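You operate a simulated robot arm through the tools that you are given. There is no shell and no other tool. Be economical: measure what you need, move in short steps, check, and stop when the job is done.

You run a simulated two-armed robot. Do the job below in one go: nothing can be reset, and whatever is moved stays where it is left.

Task
Take the tub from the top of the steel bench and put it on the top of the low table. Take the red tape spool on the top of the steel bench and put it away on the fourth shelf in the middle bay from the bottom of the parts rack. Take the black short pipe on the top of the steel bench and put it away on the top of the blue tank. Put the grey pipe fitting on the top of the steel bench away on the top of the blue tank. Put the orange cap on the top of the low table. Put one of the strainer baskets from the top of the steel bench on the yellow alarm cover. Put the silver threaded pipe on the top of the stairs shelf. Lift the meter lid open. The order is free. Set down upright: tub, silver threaded pipe.

Only the result counts: the job must be done as asked and must still hold three seconds after the hand-in. Knocking over, shifting, dropping, spilling or breaking anything else fails it. A push-on lid holds only when it is set on centred and level and pressed home; a screw cap is set on level and turned clockwise until tight.

Robot
Two 7-joint arms with fingered hands on one trunk, on a base that drives. Base frame: it is fixed to the floor where the robot stands at the start and does not move with it; the origin is under the middle of the robot, x ahead of it, y to its left, z up; the surface under the hand at the start is at about z = 860. Units: mm, degrees, N and s.
The left shoulder is at the start at [30, 119, 1094], the right one opposite. With the tool pointing down near the work surface each hand reaches from about 360 to 780 mm from the robot's upright axis, wherever it stands, measured 20 degrees to its own side. Places, roughly: black short pipe (9x4x4 cm) [500, 0, 900]; fourth shelf in the middle bay of the parts rack [-2200, 1100, 1300]; grey pipe fitting (3x3x4 cm) [500, -200, 900]; meter lid [2300, -5500, 1100]; orange cap (4x4x3 cm) [400, -300, 900]; red tape spool (6x6x2 cm) [400, 100, 900]; silver threaded pipe (5x4x6 cm) [800, -600, 900]; strainer basket [500, -250, 1000]; top of the blue tank [2700, -3700, 1200]; top of the low table [900, -2400, 600]; top of the stairs shelf (13x12 cm) [-20, -5460, 600]; tub [500, 250, 1000]; yellow alarm cover [-3250, -250, 750]. Payload 3.8 kg a hand.
The TCP of each hand is the grasp point between the finger pads, 25 mm short of the fingertips. In the tool frame z runs along the fingers and y along their closing line. The gripper opens to 88 mm. The gripper's body begins 29 mm behind the TCP. The gripper is a hand of 4 fingers: y runs from the thumb to the fingers, the wrist lies at [-13, -106, -174] in the tool frame.
Orientation is told as [roll, pitch, yaw] about the base's x, y, z axes, in that order, counted from this pose: with the fingers straight down and the wrist toward the robot, the tool's x, y and z point along [0, 1, 0], [1, 0, 0] and [0, 0, -1] of the base frame.

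Tools
- The arms move only by the tool jog_arm. It takes "left_series", "right_series" or both (then of equal length, played together; a hand with none holds still); each is a list of rows, each a list of 6 numbers: the shift along the tool's x, y, z in mm, then the turn, a rotation vector about the tool's x, y, z in degrees. In form: [[tx, ty, tz, rx, ry, rz], ...]. A call has 1 to 10 rows; each row shifts and turns the commanded pose from where the row before left it, along the tool's axes as they then stand. Rows are played at 5 a second. More than 50 mm and 8.6 degrees between two rows, and nothing of the call is played. Where a pose cannot be reached the arm comes as near as it can. A force on the tool above 40 N (or 10 N above the force at the start of the call, whichever is more), or a blocked arm, ends the call early, and 0.2 s more pass. In this call time passes only in rows, and 0.2 s behind the last. The reply holds the time, the measured pose of the TCP, the force on the tool along the base axes, the opening and the grip force, in the units named above and with some noise, with the torque about the TCP (base axes, N m) and any sound that the robot's microphone picked up.
- Cameras (640 x 400 px; columns grow to the right, rows downward): "scene" is now at [39.1, -21.9, 1636.6]; the picture's right is [-0.30, -0.96, -0.00], its down [-0.80, 0.25, -0.54] and it looks along [0.52, -0.16, -0.84] (base axes); focal length 271 px, centre (320, 200). "left" rides on the left gripper at [-64, -83, -98] in its tool frame; the picture's right is [-0.62, -0.37, 0.69], its down [0.71, -0.63, 0.30] and it looks along [0.32, 0.68, 0.65] (tool axes); focal length 265 px, centre (320, 200). "right" rides on the right gripper at [64, -83, -98] in its tool frame; the picture's right is [-0.62, 0.37, -0.69], its down [-0.71, -0.63, 0.30] and it looks along [-0.32, 0.68, 0.65] (tool axes); focal length 265 px, centre (320, 200). There is no depth. A picture from a camera that has moved, and an enlarged one, comes with that camera's place and axes in the base frame and with its lens. The place of the scene camera against the robot may be out by one fixed shift of up to 12 mm in any direction.
- snapshot(camera): a new picture of that camera. It takes no simulated time.
- lift_body(by): slides the trunk up (or, below 0, down) by that many mm; the arms and the scene camera ride with it, the base frame stays. It gives what a move gives, with no picture.
- base_move(legs): drives the robot by 1 to 6 legs, each [ahead, left, turn to the left] in mm, mm and degrees, along the robot's own axes; the way and the turn of a leg run together, so that a leg with both is an arc; at most 1500 mm and 180 degrees a leg. The arms and the cameras ride along, it lands a little off, and it stops where it bumps. It gives what a move gives.
- move_fingers(index, middle, ring, thumb_bend, thumb_turn, hand): sets how far each is bent, from 0 (flat) to 1 (curled in); at 0.3 the hand is open as for a grip, at 0.7 the pads meet at the TCP. One left out holds its place. A second passes; each finger stops where it meets its share of the squeeze, and holds until it gets a number again. It is the only way to open and close the hand. It gives what a move gives, with no picture; readings hold the bend of each and the force on the fingers (four entries, about 0 where the hand has none), thumb and palm. thumb_turn goes from beside the hand (0) to across from the fingers (1), as for a grip.
- turn_head(pan, tilt): turns the head with the scene camera to pan (to the left, within 120 degrees either way) and tilt (down, from -29 to 69), counted from straight ahead of the robot. It gives what a move gives.
- close_up(camera, box): a new picture of the part [left, top, right, bottom] of that camera's present view, enlarged. It takes no simulated time.
- sign_off(): hands the job in; it is judged then, once.

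Work in short steps. Places have to be worked out from the pictures, the camera data and where the tool is seen: move nearer, look again, correct. Check each grasp and each placing, and mend what went wrong. You have 217 turns and 228 pictures in all, those below and enlarged ones among them. Open the grippers and draw the arms clear of the work before you hand the job in, unless the task says otherwise; then end with one line.

The tools are called after ">>>" as name(argument=value, ...) on one line, values as JSON. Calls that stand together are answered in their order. jog_arm: Moves the arms, as the interface text tells. Its arguments: {"type":"object","properties":{"left_series":{"type":"array"},"right_series":{"type":"array"}},"required":[]} The other tools are called the same way: lift_body (by) slides the trunk up or down; move_fingers (index, middle, ring, thumb_bend, thumb_turn, hand) moves the fingers one by one; base_move (legs) drives the base; turn_head (pan, tilt) turns the head that bears the scene camera; snapshot (camera) takes a picture; close_up (camera, box) takes an enlarged picture of a part of a camera's view; sign_off () hands the job in.

At the start:

```text
time_s: 0.0
left_tcp_pos: [428.4, -36.9, 1164.7]
left_orientation: [0.0, 0.0, -0.1]
left_contact_force: [-0.2, -0.4, 0.4]
left_ft_torque: [-0.01, -0.02, 0.01]
left_width: 87.6
left_grasp_force: 0.0
left_shape: jaw
left_bend: [0.3, 0.3, 0.3, 0.3, 0.98]
left_finger forces: [0.0, 0.1, 0.1, 0.0, 0.0, 0.0]
right_tcp_pos: [357.1, -420.9, 1178.7]
right_orientation: [-0.1, 0.0, 0.0]
right_contact_force: [-0.6, 0.2, 0.0]
right_ft_torque: [-0.04, 0.0, -0.03]
right_width: 87.8
right_grasp_force: 0.0
right_shape: jaw
right_bend: [0.3, 0.3, 0.3, 0.3, 0.98]
right_finger forces: [0.0, 0.0, 0.0, 0.0, 0.0, 0.1]
trunk travel left (down, up): [-250.0, 340.0]
robot x, y, heading: [1.4, 2.0, 0.2]
head pan, tilt: [-17.2, 57.1]
```

scene: 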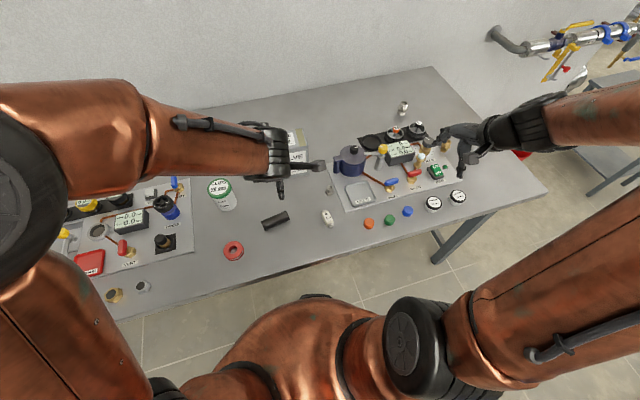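
right: 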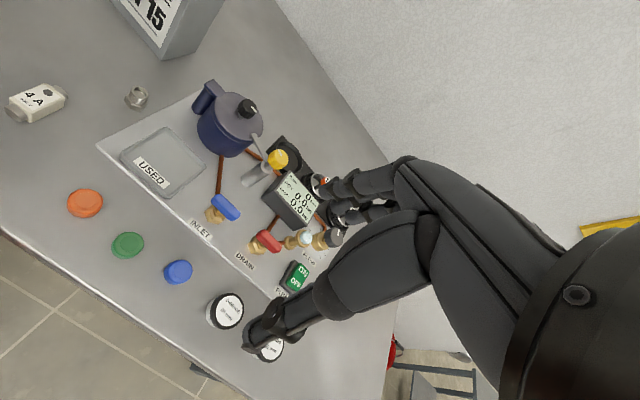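
left: 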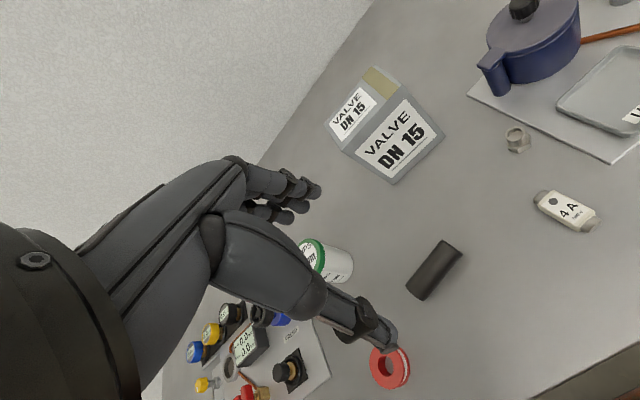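

I begin by looking closer at the bench from the scene camera.

>>> close_up(camera="scene", box=[300, 80, 560, 242])

>>> close_up(camera="scene", box=[40, 140, 340, 328])

```text
2.46 times, centred on (430, 161) of scene
camera zoom: at [39.1, -21.9, 1636.6], right [-0.3, -0.96, 0.0], down [-0.8, 0.25, -0.54], along [0.52, -0.16, -0.84], focal length 668 px, centre (49, 296)
```

zoom: 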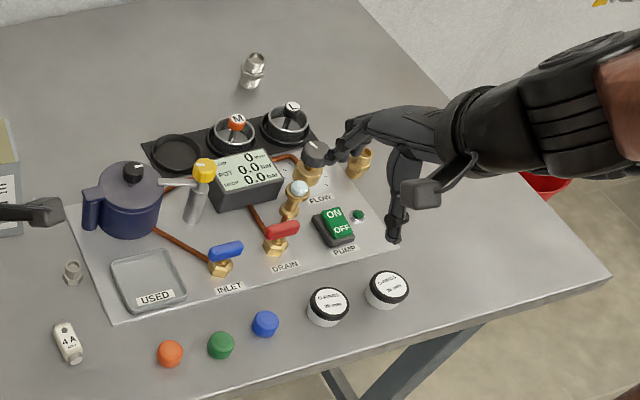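

```text
2.13 times, centred on (190, 234) of scene
camera zoom: at [39.1, -21.9, 1636.6], right [-0.3, -0.96, 0.0], down [-0.8, 0.25, -0.54], along [0.52, -0.16, -0.84], focal length 577 px, centre (597, 128)
```

zoom: 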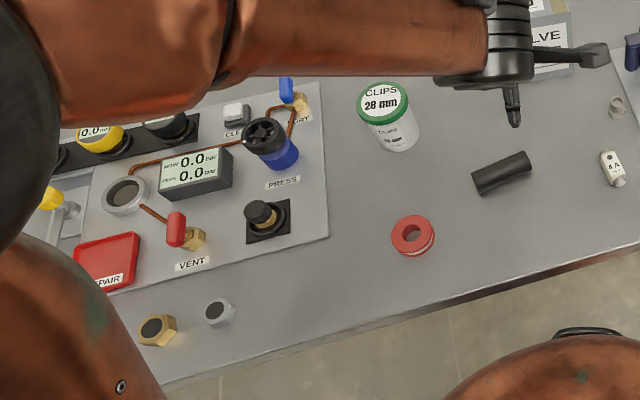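

The spool works out at about (416,131,870) from both cameras. I move the left hand above it and look again.

>>> jog_arm(left_series=[[42, -3, 0, 0, 0, 0], [42, -3, 30, 0, 0, 0], [42, -3, 40, 0, 0, 0], [42, -3, 40, 0, 0, 0], [0, 0, 40, 0, 0, 0], [0, 0, 30, 0, 0, 0]])

>>> snapshot(camera="left")

>>> snapshot(camera="scene")

```text
refused: row 2 steps farther than a row can; nothing moved
```

```text
222 pictures are left
camera left: at [344.6, -102.7, 1263.3], right [-0.37, -0.62, -0.69], down [-0.63, 0.71, -0.3], along [0.68, 0.32, -0.65], focal length 265 px, centre (320, 200)
```

left: 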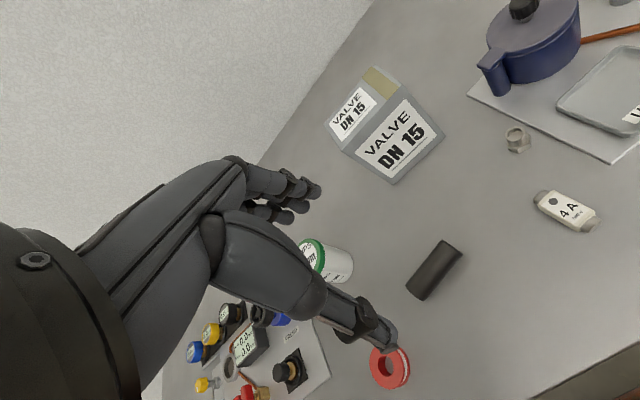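

```text
221 pictures are left
camera scene: at [39.1, -21.9, 1636.6], right [-0.3, -0.96, 0.0], down [-0.8, 0.25, -0.54], along [0.52, -0.16, -0.84], focal length 271 px, centre (320, 200)
```

scene: 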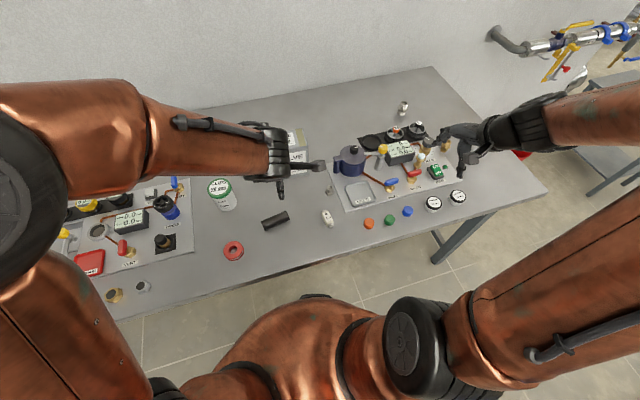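

Row size is the norm of the shift; I keep rows under 50 mm in total length.

>>> jog_arm(left_series=[[42, -3, 0, 0, 0, 0], [42, -3, 20, 0, 0, 0], [42, -3, 20, 0, 0, 0], [42, -3, 20, 0, 0, 0], [0, 0, 45, 0, 0, 0], [0, 0, 45, 0, 0, 0]])

>>> snapshot(camera="left")

```text
time_s: 1.4
left_tcp_pos: [415.8, 130.0, 1012.8]
left_orientation: [-0.1, 0.0, 0.1]
left_contact_force: [-0.3, -0.1, 0.0]
left_ft_torque: [0.03, -0.01, -0.01]
left_width: 87.7
left_grasp_force: 0.1
left_shape: jaw
left_bend: [0.3, 0.3, 0.3, 0.3, 0.98]
left_finger forces: [0.1, 0.0, 0.0, 0.1, 0.0, 0.0]
right_tcp_pos: [357.8, -419.1, 1178.7]
right_orientation: [-0.1, -0.1, 0.1]
right_contact_force: [0.3, 0.1, -0.2]
right_ft_torque: [-0.01, 0.03, 0.02]
right_width: 87.8
right_grasp_force: 0.2
right_shape: jaw
right_bend: [0.3, 0.3, 0.3, 0.3, 0.98]
right_finger forces: [0.1, 0.0, 0.1, 0.0, 0.1, 0.0]
trunk travel left (down, up): [-250.0, 340.0]
robot x, y, heading: [1.1, 2.6, 0.1]
head pan, tilt: [-17.2, 57.1]
```

```text
220 pictures are left
camera left: at [331.8, 64.3, 1111.0], right [-0.37, -0.62, -0.69], down [-0.63, 0.71, -0.31], along [0.68, 0.32, -0.65], focal length 265 px, centre (320, 200)
```

left: 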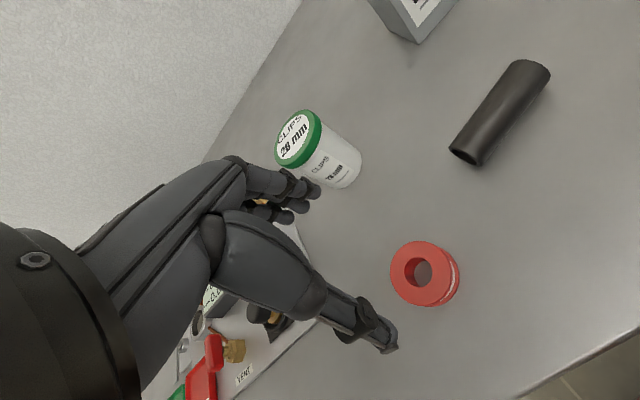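

The spool centre is (416,127). I go straight down over it, with a 3 mm correction.

>>> jog_arm(left_series=[[-3, 0, 45, 0, 0, 0], [0, 0, 45, 0, 0, 0], [0, 0, 25, 0, 0, 0], [0, 0, 8, 0, 0, 0]])

>>> snapshot(camera="left")

```text
time_s: 2.4
left_tcp_pos: [413.5, 125.9, 893.2]
left_orientation: [0.0, 0.1, 0.1]
left_contact_force: [-0.9, -0.9, 0.2]
left_ft_torque: [0.0, -0.02, -0.01]
left_width: 87.7
left_grasp_force: 0.1
left_shape: jaw
left_bend: [0.3, 0.3, 0.3, 0.3, 0.98]
left_finger forces: [0.0, 0.1, 0.0, 0.1, 0.0, 0.0]
right_tcp_pos: [358.0, -419.2, 1180.2]
right_orientation: [-0.1, 0.0, 0.0]
right_contact_force: [-0.2, -0.8, 0.3]
right_ft_torque: [0.0, 0.02, 0.01]
right_width: 87.6
right_grasp_force: 0.1
right_shape: jaw
right_bend: [0.3, 0.3, 0.3, 0.3, 0.98]
right_finger forces: [0.0, 0.0, 0.0, 0.1, 0.0, 0.1]
trunk travel left (down, up): [-250.0, 340.0]
robot x, y, heading: [-2.5, 2.2, -0.1]
head pan, tilt: [-17.2, 57.1]
```

```text
219 pictures are left
camera left: at [330.3, 60.4, 990.5], right [-0.37, -0.62, -0.69], down [-0.63, 0.71, -0.3], along [0.68, 0.32, -0.65], focal length 265 px, centre (320, 200)
```

left: 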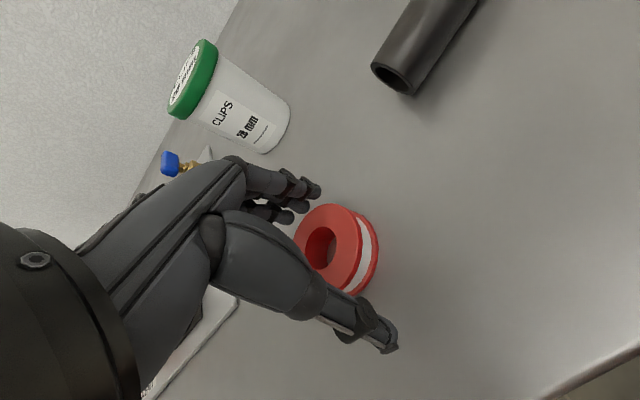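

The spool sits between thumb and fingers. I go 6 mm lower and close.

>>> jog_arm(left_series=[[0, 1, 6, 0, 0, 0]])

>>> move_fingers(hand="left", index=0.7, middle=0.7, ring=0.7, thumb_bend=0.7)

>>> snapshot(camera="left")

```text
time_s: 2.8
left_tcp_pos: [415.3, 128.5, 887.3]
left_orientation: [0.0, 0.0, 0.2]
left_contact_force: [-1.1, 0.0, -0.4]
left_ft_torque: [0.03, 0.0, 0.02]
left_width: 87.6
left_grasp_force: 0.0
left_shape: jaw
left_bend: [0.3, 0.3, 0.3, 0.3, 0.98]
left_finger forces: [0.0, 0.1, 0.0, 0.0, 0.0, 0.0]
right_tcp_pos: [356.9, -420.4, 1178.9]
right_orientation: [-0.1, 0.0, 0.0]
right_contact_force: [0.6, -0.1, 0.4]
right_ft_torque: [-0.01, -0.03, -0.01]
right_width: 87.7
right_grasp_force: 0.1
right_shape: jaw
right_bend: [0.3, 0.3, 0.3, 0.3, 0.98]
right_finger forces: [0.0, 0.1, 0.0, 0.0, 0.0, 0.0]
trunk travel left (down, up): [-250.0, 340.0]
robot x, y, heading: [0.8, 1.6, -0.1]
head pan, tilt: [-17.2, 57.1]
```

```text
time_s: 3.8
left_tcp_pos: [416.9, 126.2, 887.4]
left_orientation: [0.0, -0.3, 0.0]
left_contact_force: [8.7, -0.4, 26.3]
left_ft_torque: [0.23, -0.97, -0.06]
left_width: 42.4
left_grasp_force: 30.4
left_shape: fingers
left_bend: [0.55, 0.52, 0.61, 0.49, 0.94]
left_finger forces: [8.2, 28.8, 6.3, 0.1, 17.1, 0.1]
right_tcp_pos: [356.3, -421.7, 1178.3]
right_orientation: [-0.1, 0.1, 0.1]
right_contact_force: [0.7, 0.6, -0.1]
right_ft_torque: [0.01, 0.0, -0.03]
right_width: 87.4
right_grasp_force: 0.0
right_shape: jaw
right_bend: [0.3, 0.3, 0.3, 0.3, 0.98]
right_finger forces: [0.0, 0.1, 0.0, 0.0, 0.0, 0.0]
trunk travel left (down, up): [-250.0, 340.0]
robot x, y, heading: [1.2, 1.5, -0.1]
head pan, tilt: [-17.2, 57.1]
```

```text
218 pictures are left
camera left: at [332.5, 59.9, 985.7], right [-0.36, -0.62, -0.7], down [-0.63, 0.71, -0.31], along [0.69, 0.32, -0.65], focal length 265 px, centre (320, 200)
```

left: 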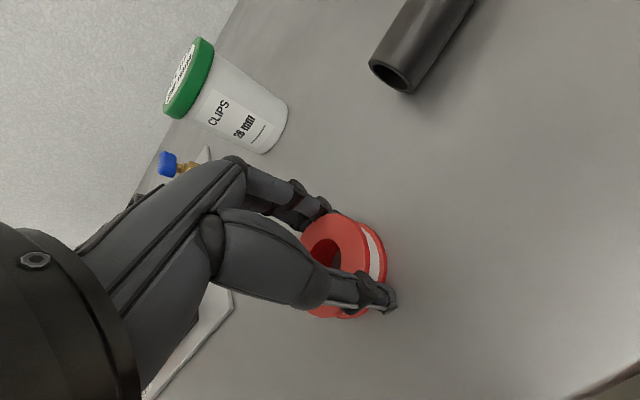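

Grip reads 30 N. I lift and check that it holds.

>>> jog_arm(left_series=[[0, 0, -20, 0, 0, 0], [0, 0, -45, 0, 0, 0], [0, 0, -45, 0, 0, 0], [0, 0, -45, 0, 0, 0]])

>>> snapshot(camera="left")

```text
time_s: 4.8
left_tcp_pos: [413.2, 127.4, 1038.8]
left_orientation: [0.0, 0.2, 0.0]
left_contact_force: [0.2, 0.9, -0.1]
left_ft_torque: [0.0, -0.01, 0.04]
left_width: 42.7
left_grasp_force: 18.1
left_shape: fingers
left_bend: [0.57, 0.57, 0.62, 0.48, 0.94]
left_finger forces: [7.2, 5.8, 5.6, 0.0, 18.6, 0.0]
right_tcp_pos: [357.8, -419.5, 1179.7]
right_orientation: [0.0, 0.0, 0.0]
right_contact_force: [0.5, 0.6, 0.1]
right_ft_torque: [0.02, -0.03, -0.02]
right_width: 87.7
right_grasp_force: 0.0
right_shape: jaw
right_bend: [0.3, 0.3, 0.3, 0.3, 0.98]
right_finger forces: [0.1, 0.0, 0.0, 0.0, 0.1, 0.0]
trunk travel left (down, up): [-250.0, 340.0]
robot x, y, heading: [-2.7, 1.8, -0.2]
head pan, tilt: [-17.2, 57.1]
```

```text
217 pictures are left
camera left: at [330.3, 62.0, 1136.8], right [-0.37, -0.62, -0.69], down [-0.63, 0.71, -0.3], along [0.68, 0.32, -0.65], focal length 265 px, centre (320, 200)
```

left: 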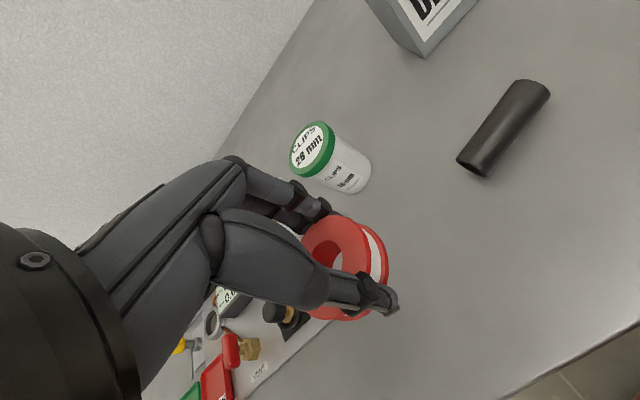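

Spool is held. I raise the left hand and shift the base 350 mm to the right to get at the strainer baskets.

>>> jog_arm(left_series=[[0, 0, -45, 0, 0, 0], [0, 0, -45, 0, 0, 0], [0, 0, -45, 0, 0, 0]])

>>> base_move(legs=[[0, -350, 0]])

>>> snapshot(camera="right")

>>> snapshot(camera="scene")

```text
time_s: 5.6
left_tcp_pos: [416.0, 127.4, 1175.4]
left_orientation: [-0.1, -0.1, -0.1]
left_contact_force: [0.6, 0.5, -0.5]
left_ft_torque: [-0.01, 0.0, 0.0]
left_width: 42.4
left_grasp_force: 18.4
left_shape: fingers
left_bend: [0.57, 0.57, 0.62, 0.48, 0.94]
left_finger forces: [7.1, 5.8, 6.0, 0.0, 18.3, 0.0]
right_tcp_pos: [355.9, -421.4, 1179.2]
right_orientation: [0.0, -0.1, 0.0]
right_contact_force: [-0.2, -0.2, -0.1]
right_ft_torque: [-0.01, -0.03, -0.02]
right_width: 87.5
right_grasp_force: 0.1
right_shape: jaw
right_bend: [0.3, 0.3, 0.3, 0.3, 0.98]
right_finger forces: [0.0, 0.0, 0.0, 0.1, 0.0, 0.0]
trunk travel left (down, up): [-250.0, 340.0]
robot x, y, heading: [-0.6, -1.5, -0.1]
head pan, tilt: [-17.2, 57.1]
```

```text
time_s: 7.9
left_tcp_pos: [416.8, -227.2, 1173.4]
left_orientation: [0.0, -0.1, 0.1]
left_contact_force: [0.4, 0.3, -0.1]
left_ft_torque: [0.01, -0.05, 0.01]
left_width: 42.6
left_grasp_force: 18.2
left_shape: fingers
left_bend: [0.57, 0.57, 0.62, 0.48, 0.94]
left_finger forces: [7.1, 5.8, 5.9, 0.1, 18.4, 0.1]
right_tcp_pos: [357.4, -776.0, 1178.3]
right_orientation: [0.0, 0.0, 0.2]
right_contact_force: [0.2, 0.3, -0.3]
right_ft_torque: [0.02, -0.01, 0.0]
right_width: 87.7
right_grasp_force: 0.1
right_shape: jaw
right_bend: [0.3, 0.3, 0.3, 0.3, 0.98]
right_finger forces: [0.0, 0.0, 0.0, 0.0, 0.0, 0.0]
trunk travel left (down, up): [-250.0, 340.0]
robot x, y, heading: [2.0, -353.1, 0.3]
head pan, tilt: [-17.2, 57.1]
```

```text
216 pictures are left
camera right: at [274.5, -711.8, 1277.1], right [0.37, -0.62, 0.69], down [-0.63, -0.72, -0.3], along [0.68, -0.32, -0.65], focal length 265 px, centre (320, 200)
```

right: 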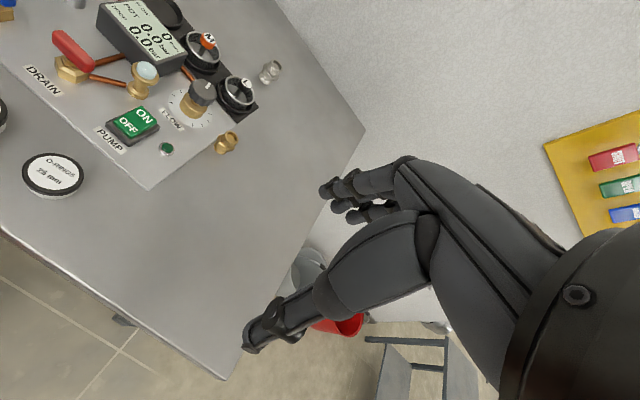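

```text
215 pictures are left
camera scene: at [39.3, -377.2, 1636.6], right [-0.29, -0.96, 0.0], down [-0.8, 0.25, -0.54], along [0.52, -0.16, -0.84], focal length 271 px, centre (320, 200)
```

scene: 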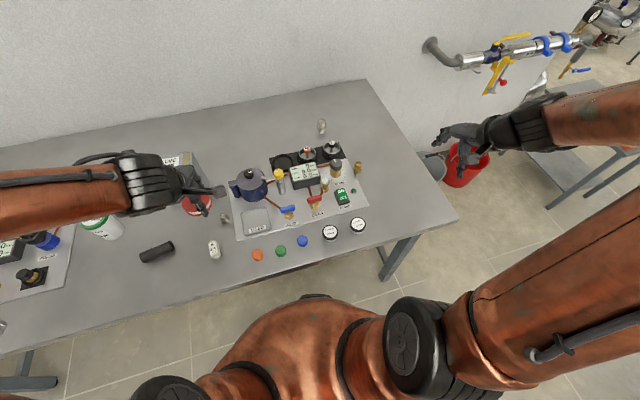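

>>> close_up(camera="scene", box=[225, 110, 385, 210])

>>> close_up(camera="right", box=[90, 0, 290, 125])

```text
4.00 times, centred on (305, 160) of scene
camera zoom: at [39.3, -377.2, 1636.6], right [-0.29, -0.96, 0.0], down [-0.8, 0.25, -0.54], along [0.52, -0.16, -0.84], focal length 1085 px, centre (380, 360)
```

zoom: 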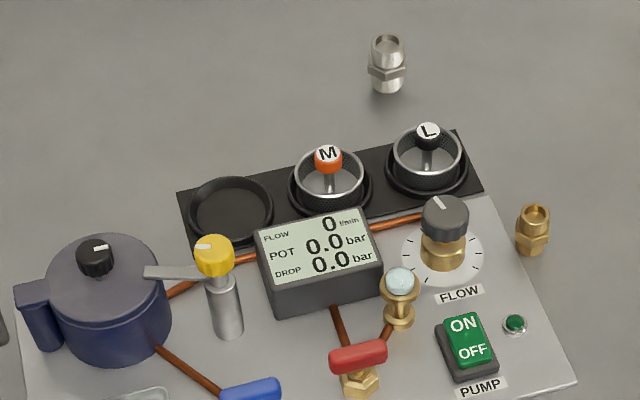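

```text
3.20 times, centred on (190, 62) of right
camera zoom: at [274.5, -711.8, 1277.1], right [0.37, -0.62, 0.69], down [-0.63, -0.72, -0.3], along [0.68, -0.32, -0.65], focal length 849 px, centre (736, 640)
```

zoom: 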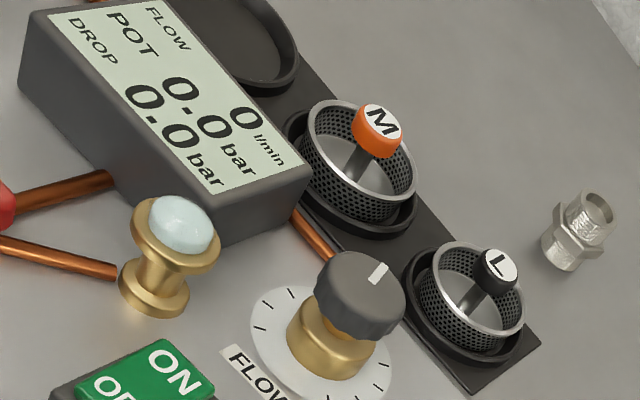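

The "L" basket's knob triangulates to (697,-626, top 928). I bring the right hand above it at z≈1050.

>>> jog_arm(right_series=[[18.75, 42.5, 8, 0, 0, 0], [18.75, 42.5, 16, 0, 0, 0], [18.75, 42.5, 16, 0, 0, 0], [18.75, 42.5, 16, 0, 0, 0], [18.75, 42.5, 16, 0, 0, 0], [18.75, 42.5, 16, 0, 0, 0], [18.75, 42.5, 16, 0, 0, 0], [18.75, 42.5, 16, 0, 0, 0]])

>>> snapshot(camera="right")

```text
time_s: 9.7
left_tcp_pos: [418.6, -225.1, 1173.2]
left_orientation: [0.1, 0.2, 0.1]
left_contact_force: [0.2, -0.3, 0.2]
left_ft_torque: [0.0, -0.02, 0.02]
left_width: 42.3
left_grasp_force: 18.6
left_shape: fingers
left_bend: [0.57, 0.57, 0.62, 0.48, 0.94]
left_finger forces: [7.3, 5.7, 5.8, 0.1, 18.3, 0.1]
right_tcp_pos: [701.0, -621.8, 1056.6]
right_orientation: [-0.1, 0.1, 0.2]
right_contact_force: [-0.9, -1.1, -0.2]
right_ft_torque: [-0.01, -0.01, 0.0]
right_width: 87.7
right_grasp_force: 0.0
right_shape: jaw
right_bend: [0.3, 0.3, 0.3, 0.3, 0.98]
right_finger forces: [0.0, 0.0, 0.0, 0.1, 0.0, 0.1]
trunk travel left (down, up): [-250.0, 340.0]
robot x, y, heading: [2.3, -354.9, 0.1]
head pan, tilt: [-17.2, 57.1]
```

```text
212 pictures are left
camera right: at [617.0, -558.4, 1155.0], right [0.37, -0.62, 0.69], down [-0.63, -0.72, -0.3], along [0.68, -0.32, -0.65], focal length 265 px, centre (320, 200)
```

right: 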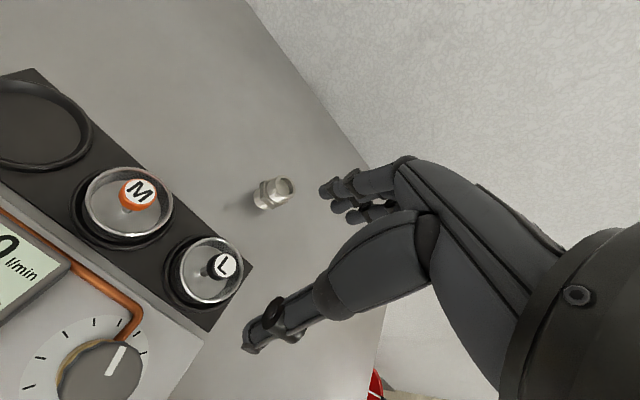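

The knob bears at about (708,-622). I descend to z≈960 over it and look again.

>>> jog_arm(right_series=[[0, 4, 45, 0, 0, 0], [0, 3, 45, 0, 0, 0], [0, 0, 6, 0, 0, 0]])

>>> snapshot(camera="right")

```text
time_s: 10.5
left_tcp_pos: [417.3, -225.7, 1174.7]
left_orientation: [0.0, 0.0, 0.1]
left_contact_force: [-0.3, -0.4, -0.9]
left_ft_torque: [-0.02, 0.02, -0.01]
left_width: 42.5
left_grasp_force: 18.9
left_shape: fingers
left_bend: [0.57, 0.57, 0.62, 0.48, 0.94]
left_finger forces: [7.1, 5.7, 6.0, 0.0, 18.2, 0.0]
right_tcp_pos: [702.6, -622.2, 962.8]
right_orientation: [0.0, 0.0, 0.1]
right_contact_force: [0.1, 0.5, -0.6]
right_ft_torque: [0.03, 0.0, 0.03]
right_width: 87.7
right_grasp_force: 0.1
right_shape: jaw
right_bend: [0.3, 0.3, 0.3, 0.3, 0.98]
right_finger forces: [0.0, 0.0, 0.1, 0.0, 0.1, 0.1]
trunk travel left (down, up): [-250.0, 340.0]
robot x, y, heading: [-0.2, -350.8, 0.3]
head pan, tilt: [-17.2, 57.1]
```

```text
211 pictures are left
camera right: at [619.3, -559.1, 1060.4], right [0.37, -0.62, 0.69], down [-0.63, -0.71, -0.3], along [0.68, -0.32, -0.65], focal length 265 px, centre (320, 200)
```

right: 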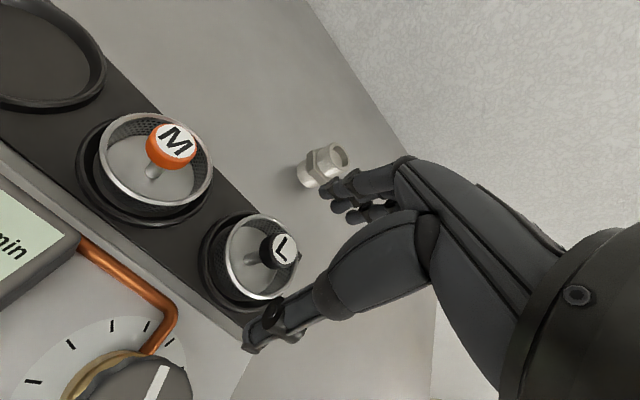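

Height of the knob is still uncertain (905–928). I go on to z≈938 at (708,-622) and re-measure.

>>> jog_arm(right_series=[[0, 6, 25, 0, 0, 0]])

>>> close_up(camera="right", box=[180, 150, 420, 300])

```text
time_s: 10.9
left_tcp_pos: [417.8, -227.0, 1174.1]
left_orientation: [0.0, 0.0, 0.1]
left_contact_force: [0.2, -0.8, 0.1]
left_ft_torque: [0.02, 0.01, -0.01]
left_width: 42.4
left_grasp_force: 18.6
left_shape: fingers
left_bend: [0.57, 0.57, 0.62, 0.48, 0.94]
left_finger forces: [7.3, 5.8, 6.0, 0.1, 18.4, 0.1]
right_tcp_pos: [709.3, -620.8, 937.4]
right_orientation: [0.0, 0.0, 0.2]
right_contact_force: [1.3, 0.4, 0.1]
right_ft_torque: [-0.03, 0.03, 0.02]
right_width: 87.7
right_grasp_force: 0.1
right_shape: jaw
right_bend: [0.3, 0.3, 0.3, 0.3, 0.98]
right_finger forces: [0.1, 0.1, 0.0, 0.0, 0.1, 0.0]
trunk travel left (down, up): [-250.0, 340.0]
robot x, y, heading: [0.6, -358.5, 0.2]
head pan, tilt: [-17.2, 57.1]
```

```text
2.67 times, centred on (300, 225) of right
camera zoom: at [626.1, -558.3, 1036.0], right [0.37, -0.62, 0.69], down [-0.63, -0.72, -0.3], along [0.68, -0.32, -0.65], focal length 708 px, centre (373, 133)
```

zoom: 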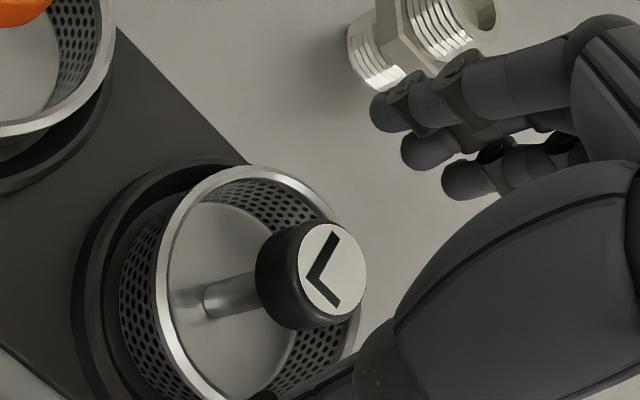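

Using the stem's vertical line, the knob is at about (705,-619), top ≈925. I go to TCP z≈924 and close.

>>> jog_arm(right_series=[[1, -3, 13, 0, 0, 0]])

>>> move_fingers(hand="right", index=0.7, middle=0.7, ring=0.7, thumb_bend=0.7)

>>> snapshot(camera="right")

```text
time_s: 11.3
left_tcp_pos: [417.0, -226.3, 1174.3]
left_orientation: [0.0, 0.0, 0.0]
left_contact_force: [-0.2, 0.1, -0.3]
left_ft_torque: [-0.02, -0.03, 0.0]
left_width: 42.5
left_grasp_force: 18.2
left_shape: fingers
left_bend: [0.57, 0.57, 0.62, 0.48, 0.94]
left_finger forces: [7.2, 5.6, 5.9, 0.0, 18.2, 0.0]
right_tcp_pos: [706.9, -620.3, 924.4]
right_orientation: [0.0, 0.0, 0.1]
right_contact_force: [0.1, 0.1, -1.0]
right_ft_torque: [0.01, 0.0, -0.02]
right_width: 87.5
right_grasp_force: 0.2
right_shape: jaw
right_bend: [0.3, 0.3, 0.3, 0.3, 0.98]
right_finger forces: [0.1, 0.1, 0.0, 0.0, 0.0, 0.0]
trunk travel left (down, up): [-250.0, 340.0]
robot x, y, heading: [-0.3, -355.1, 0.2]
head pan, tilt: [-17.2, 57.1]
```

```text
time_s: 12.3
left_tcp_pos: [417.0, -225.9, 1175.1]
left_orientation: [0.0, 0.0, 0.1]
left_contact_force: [0.0, -0.4, -1.4]
left_ft_torque: [-0.01, 0.0, 0.01]
left_width: 42.4
left_grasp_force: 18.6
left_shape: fingers
left_bend: [0.57, 0.57, 0.62, 0.48, 0.94]
left_finger forces: [7.1, 5.8, 5.8, 0.1, 18.4, 0.1]
right_tcp_pos: [705.0, -620.7, 925.3]
right_orientation: [0.0, 0.1, 0.1]
right_contact_force: [0.1, -0.1, -1.0]
right_ft_torque: [-0.01, 0.0, 0.02]
right_width: 4.5
right_grasp_force: 2.9
right_shape: fingers
right_bend: [0.69, 0.67, 0.7, 0.67, 0.97]
right_finger forces: [0.5, 2.4, 0.4, 0.0, 2.7, 0.0]
trunk travel left (down, up): [-250.0, 340.0]
robot x, y, heading: [1.6, -353.9, 0.1]
head pan, tilt: [-17.2, 57.1]
```

```text
209 pictures are left
camera right: at [622.7, -557.3, 1023.2], right [0.37, -0.62, 0.69], down [-0.63, -0.72, -0.3], along [0.68, -0.32, -0.65], focal length 265 px, centre (320, 200)
```

right: 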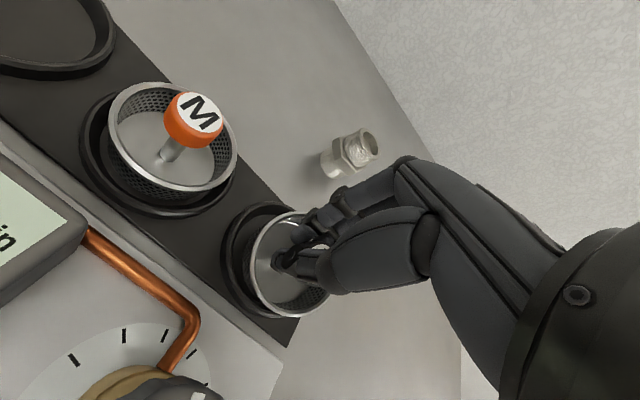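

>>> close_up(camera="right", box=[220, 180, 380, 280])

```text
4.00 times, centred on (300, 230) of right
camera zoom: at [622.7, -557.3, 1023.2], right [0.37, -0.62, 0.69], down [-0.63, -0.72, -0.3], along [0.68, -0.32, -0.65], focal length 1062 px, centre (400, 80)
```

zoom: 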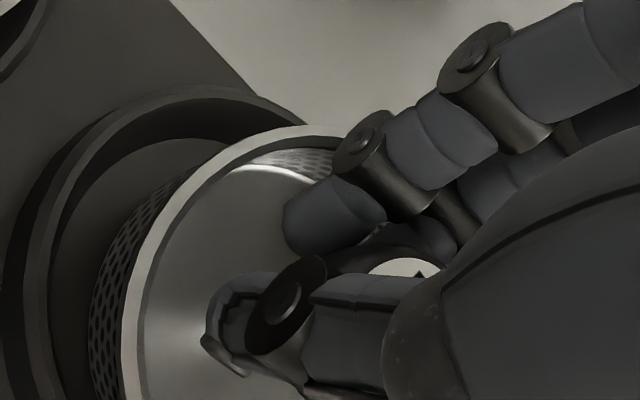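

The fingers seem closed on the stem just under the knob. I squeeze harder and lift a bit.

>>> move_fingers(hand="right", index=0.85, middle=0.85, ring=0.85, thumb_bend=0.85)

>>> jog_arm(right_series=[[0, 0, -15, 0, 0, 0], [0, 0, -20, 0, 0, 0], [0, 0, -20, 0, 0, 0]])

>>> snapshot(camera="right")

```text
time_s: 13.3
left_tcp_pos: [416.8, -226.8, 1174.8]
left_orientation: [0.0, -0.1, 0.1]
left_contact_force: [0.0, -0.3, 0.0]
left_ft_torque: [0.01, -0.03, -0.01]
left_width: 42.7
left_grasp_force: 19.0
left_shape: fingers
left_bend: [0.57, 0.57, 0.62, 0.48, 0.94]
left_finger forces: [7.1, 5.7, 5.9, 0.1, 18.4, 0.0]
right_tcp_pos: [705.8, -621.6, 925.3]
right_orientation: [0.0, 0.0, 0.0]
right_contact_force: [0.9, -0.2, -0.1]
right_ft_torque: [-0.02, -0.02, 0.03]
right_width: 6.3
right_grasp_force: 0.0
right_shape: fingers
right_bend: [0.83, 0.85, 0.85, 0.84, 0.92]
right_finger forces: [0.0, 0.0, 0.0, 0.0, 0.1, 0.0]
trunk travel left (down, up): [-250.0, 340.0]
robot x, y, heading: [0.9, -354.5, 0.0]
head pan, tilt: [-17.2, 57.1]
```

```text
time_s: 14.1
left_tcp_pos: [416.8, -226.4, 1174.2]
left_orientation: [0.0, 0.0, 0.0]
left_contact_force: [-0.2, 0.4, -0.8]
left_ft_torque: [-0.02, 0.04, -0.02]
left_width: 42.3
left_grasp_force: 18.8
left_shape: fingers
left_bend: [0.57, 0.57, 0.62, 0.48, 0.94]
left_finger forces: [7.3, 5.7, 5.8, 0.0, 18.3, 0.0]
right_tcp_pos: [706.3, -622.1, 980.7]
right_orientation: [0.1, -0.1, 0.0]
right_contact_force: [0.0, -0.2, -0.3]
right_ft_torque: [-0.02, -0.01, -0.01]
right_width: 6.2
right_grasp_force: 0.0
right_shape: fingers
right_bend: [0.83, 0.85, 0.85, 0.84, 0.92]
right_finger forces: [0.0, 0.0, 0.0, 0.0, 0.0, 0.0]
trunk travel left (down, up): [-250.0, 340.0]
robot x, y, heading: [2.0, -359.6, -0.0]
head pan, tilt: [-17.2, 57.1]
```

```text
207 pictures are left
camera right: at [623.6, -558.6, 1079.3], right [0.37, -0.62, 0.69], down [-0.63, -0.72, -0.3], along [0.68, -0.32, -0.65], focal length 265 px, centre (320, 200)
```

right: 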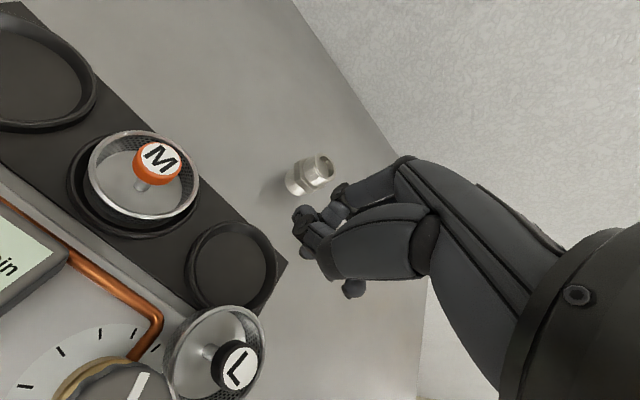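

The harder curl squeezed the basket out of its nest; it now stands beside it. I look at how it lies from the scene camera.

>>> close_up(camera="scene", box=[245, 110, 405, 210])

>>> close_up(camera="right", box=[80, 240, 320, 390])

```text
4.00 times, centred on (325, 160) of scene
camera zoom: at [39.3, -376.0, 1636.6], right [-0.29, -0.96, 0.0], down [-0.8, 0.25, -0.54], along [0.52, -0.16, -0.84], focal length 1085 px, centre (300, 360)
```

zoom: 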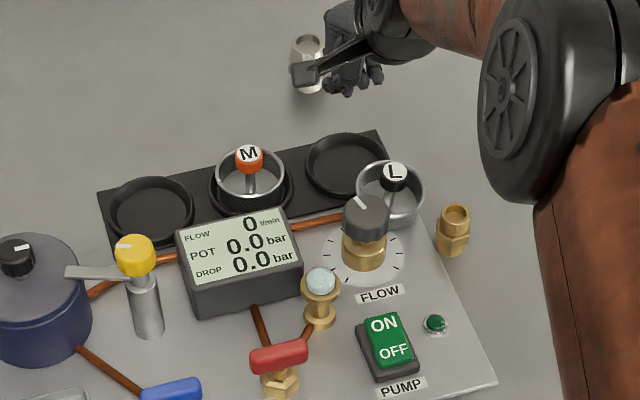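

```text
2.67 times, centred on (200, 315) of right
camera zoom: at [623.6, -558.6, 1079.3], right [0.37, -0.62, 0.69], down [-0.63, -0.72, -0.3], along [0.68, -0.32, -0.65], focal length 708 px, centre (640, -107)
```

zoom: 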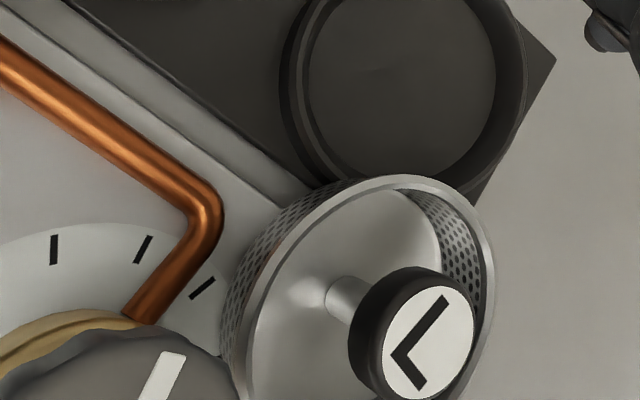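

The basket stands upright on the panel with its knob at about (649,-650,920), beside the FLOW knob. I open the hand partly, move above it and yaw 25° so the thumb stays clear of the FLOW knob.

>>> move_fingers(hand="right", index=0.38, middle=0.38, ring=0.38, thumb_bend=0.38, thumb_turn=1)

>>> jog_arm(right_series=[[-14, -28, -10, 0, 0, 0], [-14, -29, 0, 0, 0, 0], [0, 0, 0, 0, 0, -8.4], [0, 0, 0, 0, 0, -8.4], [0, 0, 0, 0, 0, -8.4], [0, 0, 20, 0, 0, 0]])

>>> snapshot(camera="right")

```text
time_s: 15.1
left_tcp_pos: [416.4, -225.7, 1175.1]
left_orientation: [0.0, 0.0, 0.1]
left_contact_force: [-0.1, 0.2, -1.5]
left_ft_torque: [0.03, -0.01, -0.01]
left_width: 42.5
left_grasp_force: 18.0
left_shape: fingers
left_bend: [0.57, 0.57, 0.62, 0.48, 0.94]
left_finger forces: [7.2, 5.6, 5.9, 0.0, 18.3, 0.0]
right_tcp_pos: [706.8, -622.8, 980.7]
right_orientation: [0.0, 0.1, 0.1]
right_contact_force: [-0.5, -0.3, -0.4]
right_ft_torque: [0.01, 0.01, 0.01]
right_width: 67.3
right_grasp_force: 0.1
right_shape: fingers
right_bend: [0.38, 0.38, 0.38, 0.38, 0.99]
right_finger forces: [0.0, 0.1, 0.1, 0.1, 0.1, 0.1]
trunk travel left (down, up): [-250.0, 340.0]
robot x, y, heading: [-1.8, -355.2, 0.4]
head pan, tilt: [-17.2, 57.1]
```

```text
time_s: 16.5
left_tcp_pos: [417.5, -226.3, 1173.1]
left_orientation: [0.0, 0.0, 0.0]
left_contact_force: [1.3, -0.3, -0.3]
left_ft_torque: [-0.01, 0.0, -0.02]
left_width: 42.5
left_grasp_force: 18.9
left_shape: fingers
left_bend: [0.57, 0.57, 0.62, 0.48, 0.94]
left_finger forces: [7.1, 5.7, 5.9, 0.1, 18.4, 0.0]
right_tcp_pos: [652.2, -649.8, 972.1]
right_orientation: [0.0, 0.0, 25.3]
right_contact_force: [0.1, 0.0, -1.0]
right_ft_torque: [0.0, 0.0, 0.0]
right_width: 67.3
right_grasp_force: 0.0
right_shape: fingers
right_bend: [0.38, 0.38, 0.38, 0.38, 0.99]
right_finger forces: [0.0, 0.0, 0.0, 0.0, 0.0, 0.0]
trunk travel left (down, up): [-250.0, 340.0]
robot x, y, heading: [1.5, -355.0, 0.2]
head pan, tilt: [-17.2, 57.1]
```

```text
204 pictures are left
camera right: at [548.6, -627.9, 1068.9], right [0.6, -0.4, 0.69], down [-0.26, -0.92, -0.3], along [0.76, 0.0, -0.65], focal length 265 px, centre (320, 200)
```

right: 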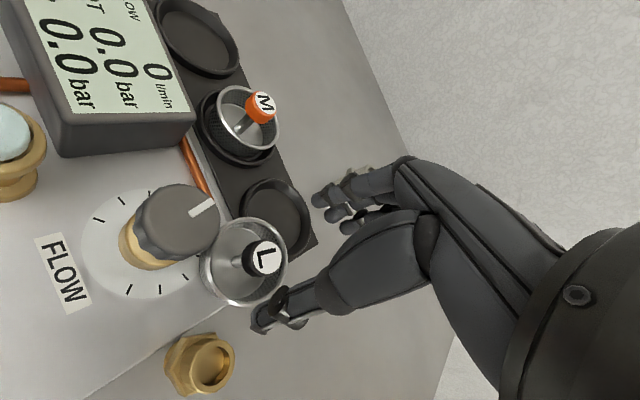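

The knob is at (650,-647) and upright. I go down to z≈934 and close gently.

>>> jog_arm(right_series=[[3.5, -1, 20, 0, 0, 0], [0, 0, 18, 0, 0, 0]])

>>> move_fingers(hand="right", index=0.66, middle=0.66, ring=0.66, thumb_bend=0.66)

>>> close_up(camera="right", box=[200, 150, 440, 300])

```text
time_s: 17.1
left_tcp_pos: [418.0, -225.4, 1175.0]
left_orientation: [-0.1, 0.0, 0.1]
left_contact_force: [0.7, -0.1, 0.1]
left_ft_torque: [0.01, 0.02, -0.01]
left_width: 42.4
left_grasp_force: 18.2
left_shape: fingers
left_bend: [0.57, 0.57, 0.62, 0.48, 0.94]
left_finger forces: [7.3, 5.7, 6.0, 0.0, 18.3, 0.1]
right_tcp_pos: [648.9, -647.6, 932.8]
right_orientation: [-0.1, 0.1, 25.3]
right_contact_force: [-0.2, 0.4, -0.3]
right_ft_torque: [0.01, -0.02, 0.02]
right_width: 67.1
right_grasp_force: 0.0
right_shape: fingers
right_bend: [0.38, 0.38, 0.38, 0.38, 0.99]
right_finger forces: [0.0, 0.0, 0.0, 0.1, 0.0, 0.1]
trunk travel left (down, up): [-250.0, 340.0]
robot x, y, heading: [-1.0, -353.7, 0.2]
head pan, tilt: [-17.2, 57.1]
```

```text
time_s: 18.1
left_tcp_pos: [417.1, -225.6, 1173.7]
left_orientation: [-0.1, 0.0, 0.2]
left_contact_force: [0.5, 0.2, -0.8]
left_ft_torque: [0.02, 0.0, 0.01]
left_width: 42.4
left_grasp_force: 18.3
left_shape: fingers
left_bend: [0.57, 0.57, 0.62, 0.48, 0.94]
left_finger forces: [7.2, 5.8, 6.0, 0.0, 18.3, 0.1]
right_tcp_pos: [646.9, -648.4, 932.8]
right_orientation: [0.0, 0.0, 25.3]
right_contact_force: [0.6, 0.5, 0.0]
right_ft_torque: [0.0, -0.03, 0.01]
right_width: 17.3
right_grasp_force: 4.2
right_shape: fingers
right_bend: [0.62, 0.63, 0.66, 0.61, 1.0]
right_finger forces: [1.9, 2.0, 0.0, 0.0, 4.2, 0.0]
trunk travel left (down, up): [-250.0, 340.0]
robot x, y, heading: [-1.5, -350.8, -0.1]
head pan, tilt: [-17.2, 57.1]
```

```text
2.67 times, centred on (320, 225) of right
camera zoom: at [545.5, -625.8, 1030.9], right [0.6, -0.4, 0.69], down [-0.26, -0.92, -0.3], along [0.76, 0.0, -0.65], focal length 708 px, centre (320, 133)
```

zoom: 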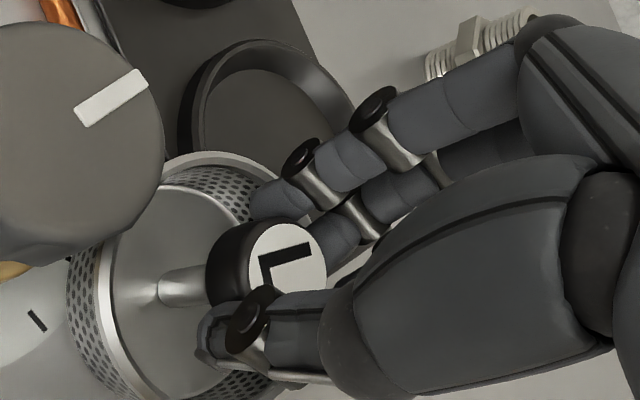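

Thumb and two fingers hold the knob's sides. I firm the grip a little and lift.

>>> move_fingers(hand="right", index=0.72, middle=0.72, thumb_bend=0.7)

>>> jog_arm(right_series=[[0, 0, -10, 0, 0, 0], [0, 0, -20, 0, 0, 0], [0, 0, -20, 0, 0, 0]])

>>> close_up(camera="right", box=[200, 150, 440, 300])

```text
time_s: 19.1
left_tcp_pos: [416.6, -226.0, 1174.2]
left_orientation: [0.1, 0.1, 0.1]
left_contact_force: [-0.4, -0.3, 0.0]
left_ft_torque: [0.0, 0.02, 0.02]
left_width: 42.4
left_grasp_force: 18.5
left_shape: fingers
left_bend: [0.57, 0.57, 0.62, 0.48, 0.94]
left_finger forces: [7.2, 5.7, 5.9, 0.0, 18.3, 0.1]
right_tcp_pos: [647.6, -647.5, 933.5]
right_orientation: [0.1, 0.0, 25.3]
right_contact_force: [0.2, 0.5, 0.4]
right_ft_torque: [0.01, 0.01, 0.0]
right_width: 15.9
right_grasp_force: 9.0
right_shape: fingers
right_bend: [0.71, 0.66, 0.66, 0.6, 1.0]
right_finger forces: [5.2, 4.4, 0.0, 0.1, 9.1, 0.0]
trunk travel left (down, up): [-250.0, 340.0]
robot x, y, heading: [0.1, -354.9, 0.1]
head pan, tilt: [-17.2, 57.1]
```

```text
time_s: 19.9
left_tcp_pos: [415.8, -225.3, 1175.0]
left_orientation: [0.0, -0.1, 0.1]
left_contact_force: [-1.2, 0.8, -0.9]
left_ft_torque: [0.03, -0.01, -0.03]
left_width: 42.0
left_grasp_force: 18.6
left_shape: fingers
left_bend: [0.57, 0.57, 0.62, 0.48, 0.94]
left_finger forces: [7.2, 5.6, 5.9, 0.0, 18.3, 0.0]
right_tcp_pos: [647.6, -647.3, 982.2]
right_orientation: [0.0, -0.1, 25.3]
right_contact_force: [-0.9, -0.1, -1.2]
right_ft_torque: [0.02, 0.05, -0.04]
right_width: 15.7
right_grasp_force: 10.0
right_shape: fingers
right_bend: [0.71, 0.66, 0.66, 0.6, 1.0]
right_finger forces: [5.0, 4.5, 0.0, 0.0, 9.1, 0.1]
trunk travel left (down, up): [-250.0, 340.0]
robot x, y, heading: [4.8, -355.8, 0.0]
head pan, tilt: [-17.2, 57.1]
```

```text
2.67 times, centred on (320, 225) of right
camera zoom: at [544.9, -625.7, 1080.8], right [0.6, -0.4, 0.69], down [-0.26, -0.92, -0.3], along [0.76, 0.0, -0.65], focal length 708 px, centre (320, 133)
```

zoom: 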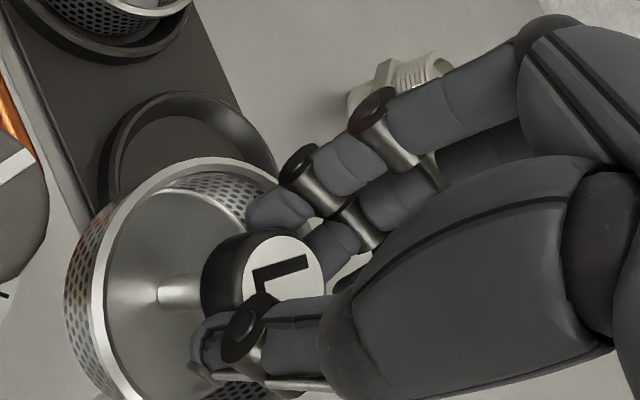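

Basket is held. I raise it and draw the arm back, then turn the head to look behind the robot before driving.

>>> jog_arm(right_series=[[0, 0, -45, 0, 0, 0], [0, 0, -45, 0, 0, 0], [0, 0, -45, 0, 0, 0], [0, -48, 0, 0, 0, 0], [10, -45, 0, 0, 0, 0], [15, -45, 0, 0, 0, 0], [15, -45, 0, 0, 0, 0], [15, -45, 0, 0, 0, 0]])

>>> turn_head(pan=110, tilt=15)

>>> snapshot(camera="scene")

>>> turn_head(pan=-115, tilt=15)

>>> snapshot(camera="scene")

```text
time_s: 21.7
left_tcp_pos: [416.6, -225.6, 1175.2]
left_orientation: [0.1, -0.1, 0.2]
left_contact_force: [0.2, -0.5, -1.1]
left_ft_torque: [-0.01, -0.03, 0.0]
left_width: 42.8
left_grasp_force: 17.8
left_shape: fingers
left_bend: [0.57, 0.57, 0.62, 0.48, 0.94]
left_finger forces: [7.2, 5.6, 5.8, 0.0, 18.3, 0.1]
right_tcp_pos: [418.4, -694.4, 1119.0]
right_orientation: [-0.2, -0.1, 25.3]
right_contact_force: [0.7, -0.3, -0.4]
right_ft_torque: [0.0, -0.05, 0.03]
right_width: 15.7
right_grasp_force: 9.4
right_shape: fingers
right_bend: [0.71, 0.66, 0.66, 0.6, 1.0]
right_finger forces: [4.8, 4.7, 0.0, 0.0, 9.0, 0.0]
trunk travel left (down, up): [-250.0, 340.0]
robot x, y, heading: [-1.5, -354.5, -0.1]
head pan, tilt: [-17.2, 57.1]
```

```text
time_s: 23.8
left_tcp_pos: [415.9, -226.3, 1175.0]
left_orientation: [0.1, 0.0, 0.2]
left_contact_force: [0.3, 0.0, 0.0]
left_ft_torque: [0.02, 0.03, 0.02]
left_width: 42.6
left_grasp_force: 18.3
left_shape: fingers
left_bend: [0.57, 0.57, 0.62, 0.48, 0.94]
left_finger forces: [7.3, 5.7, 5.9, 0.0, 18.4, 0.0]
right_tcp_pos: [420.6, -696.2, 1118.3]
right_orientation: [0.0, 0.0, 25.2]
right_contact_force: [-0.6, -0.7, -0.3]
right_ft_torque: [-0.02, 0.01, 0.02]
right_width: 15.9
right_grasp_force: 9.0
right_shape: fingers
right_bend: [0.71, 0.66, 0.66, 0.6, 1.0]
right_finger forces: [4.8, 4.6, 0.1, 0.0, 9.0, 0.1]
trunk travel left (down, up): [-250.0, 340.0]
robot x, y, heading: [0.3, -355.3, 0.2]
head pan, tilt: [110.0, 15.0]
```

```text
201 pictures are left
camera scene: at [-59.2, -268.1, 1699.5], right [0.94, 0.34, 0.0], down [0.09, -0.24, -0.97], along [-0.33, 0.91, -0.26], focal length 271 px, centre (320, 200)
```

scene: 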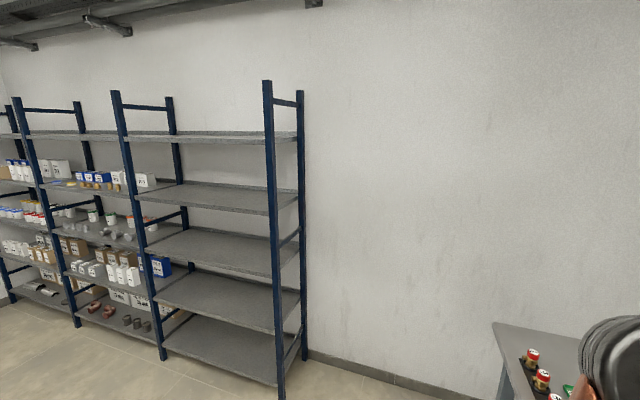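

```text
time_s: 27.0
left_tcp_pos: [418.4, -224.7, 1174.6]
left_orientation: [0.0, 0.0, 0.1]
left_contact_force: [0.2, -0.7, 0.1]
left_ft_torque: [0.04, 0.01, -0.01]
left_width: 42.5
left_grasp_force: 18.7
left_shape: fingers
left_bend: [0.57, 0.57, 0.62, 0.48, 0.94]
left_finger forces: [7.4, 5.6, 6.0, 0.1, 18.2, 0.0]
right_tcp_pos: [419.5, -695.7, 1117.1]
right_orientation: [0.0, -0.1, 25.4]
right_contact_force: [-0.1, 0.0, -1.2]
right_ft_torque: [0.03, 0.03, -0.02]
right_width: 15.7
right_grasp_force: 9.4
right_shape: fingers
right_bend: [0.71, 0.66, 0.66, 0.6, 1.0]
right_finger forces: [4.8, 4.7, 0.1, 0.0, 9.0, 0.0]
trunk travel left (down, up): [-250.0, 340.0]
robot x, y, heading: [-0.1, -354.3, 0.2]
head pan, tilt: [-115.0, 15.0]
```

```text
200 pictures are left
camera scene: at [-66.6, -440.6, 1699.5], right [-0.91, 0.42, 0.0], down [0.11, 0.23, -0.97], along [-0.41, -0.88, -0.26], focal length 271 px, centre (320, 200)
```

scene: 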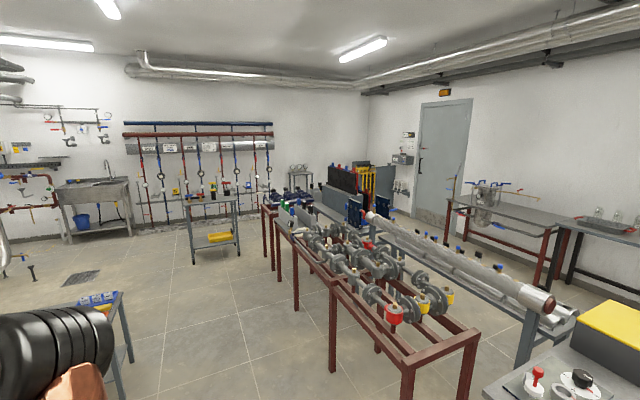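

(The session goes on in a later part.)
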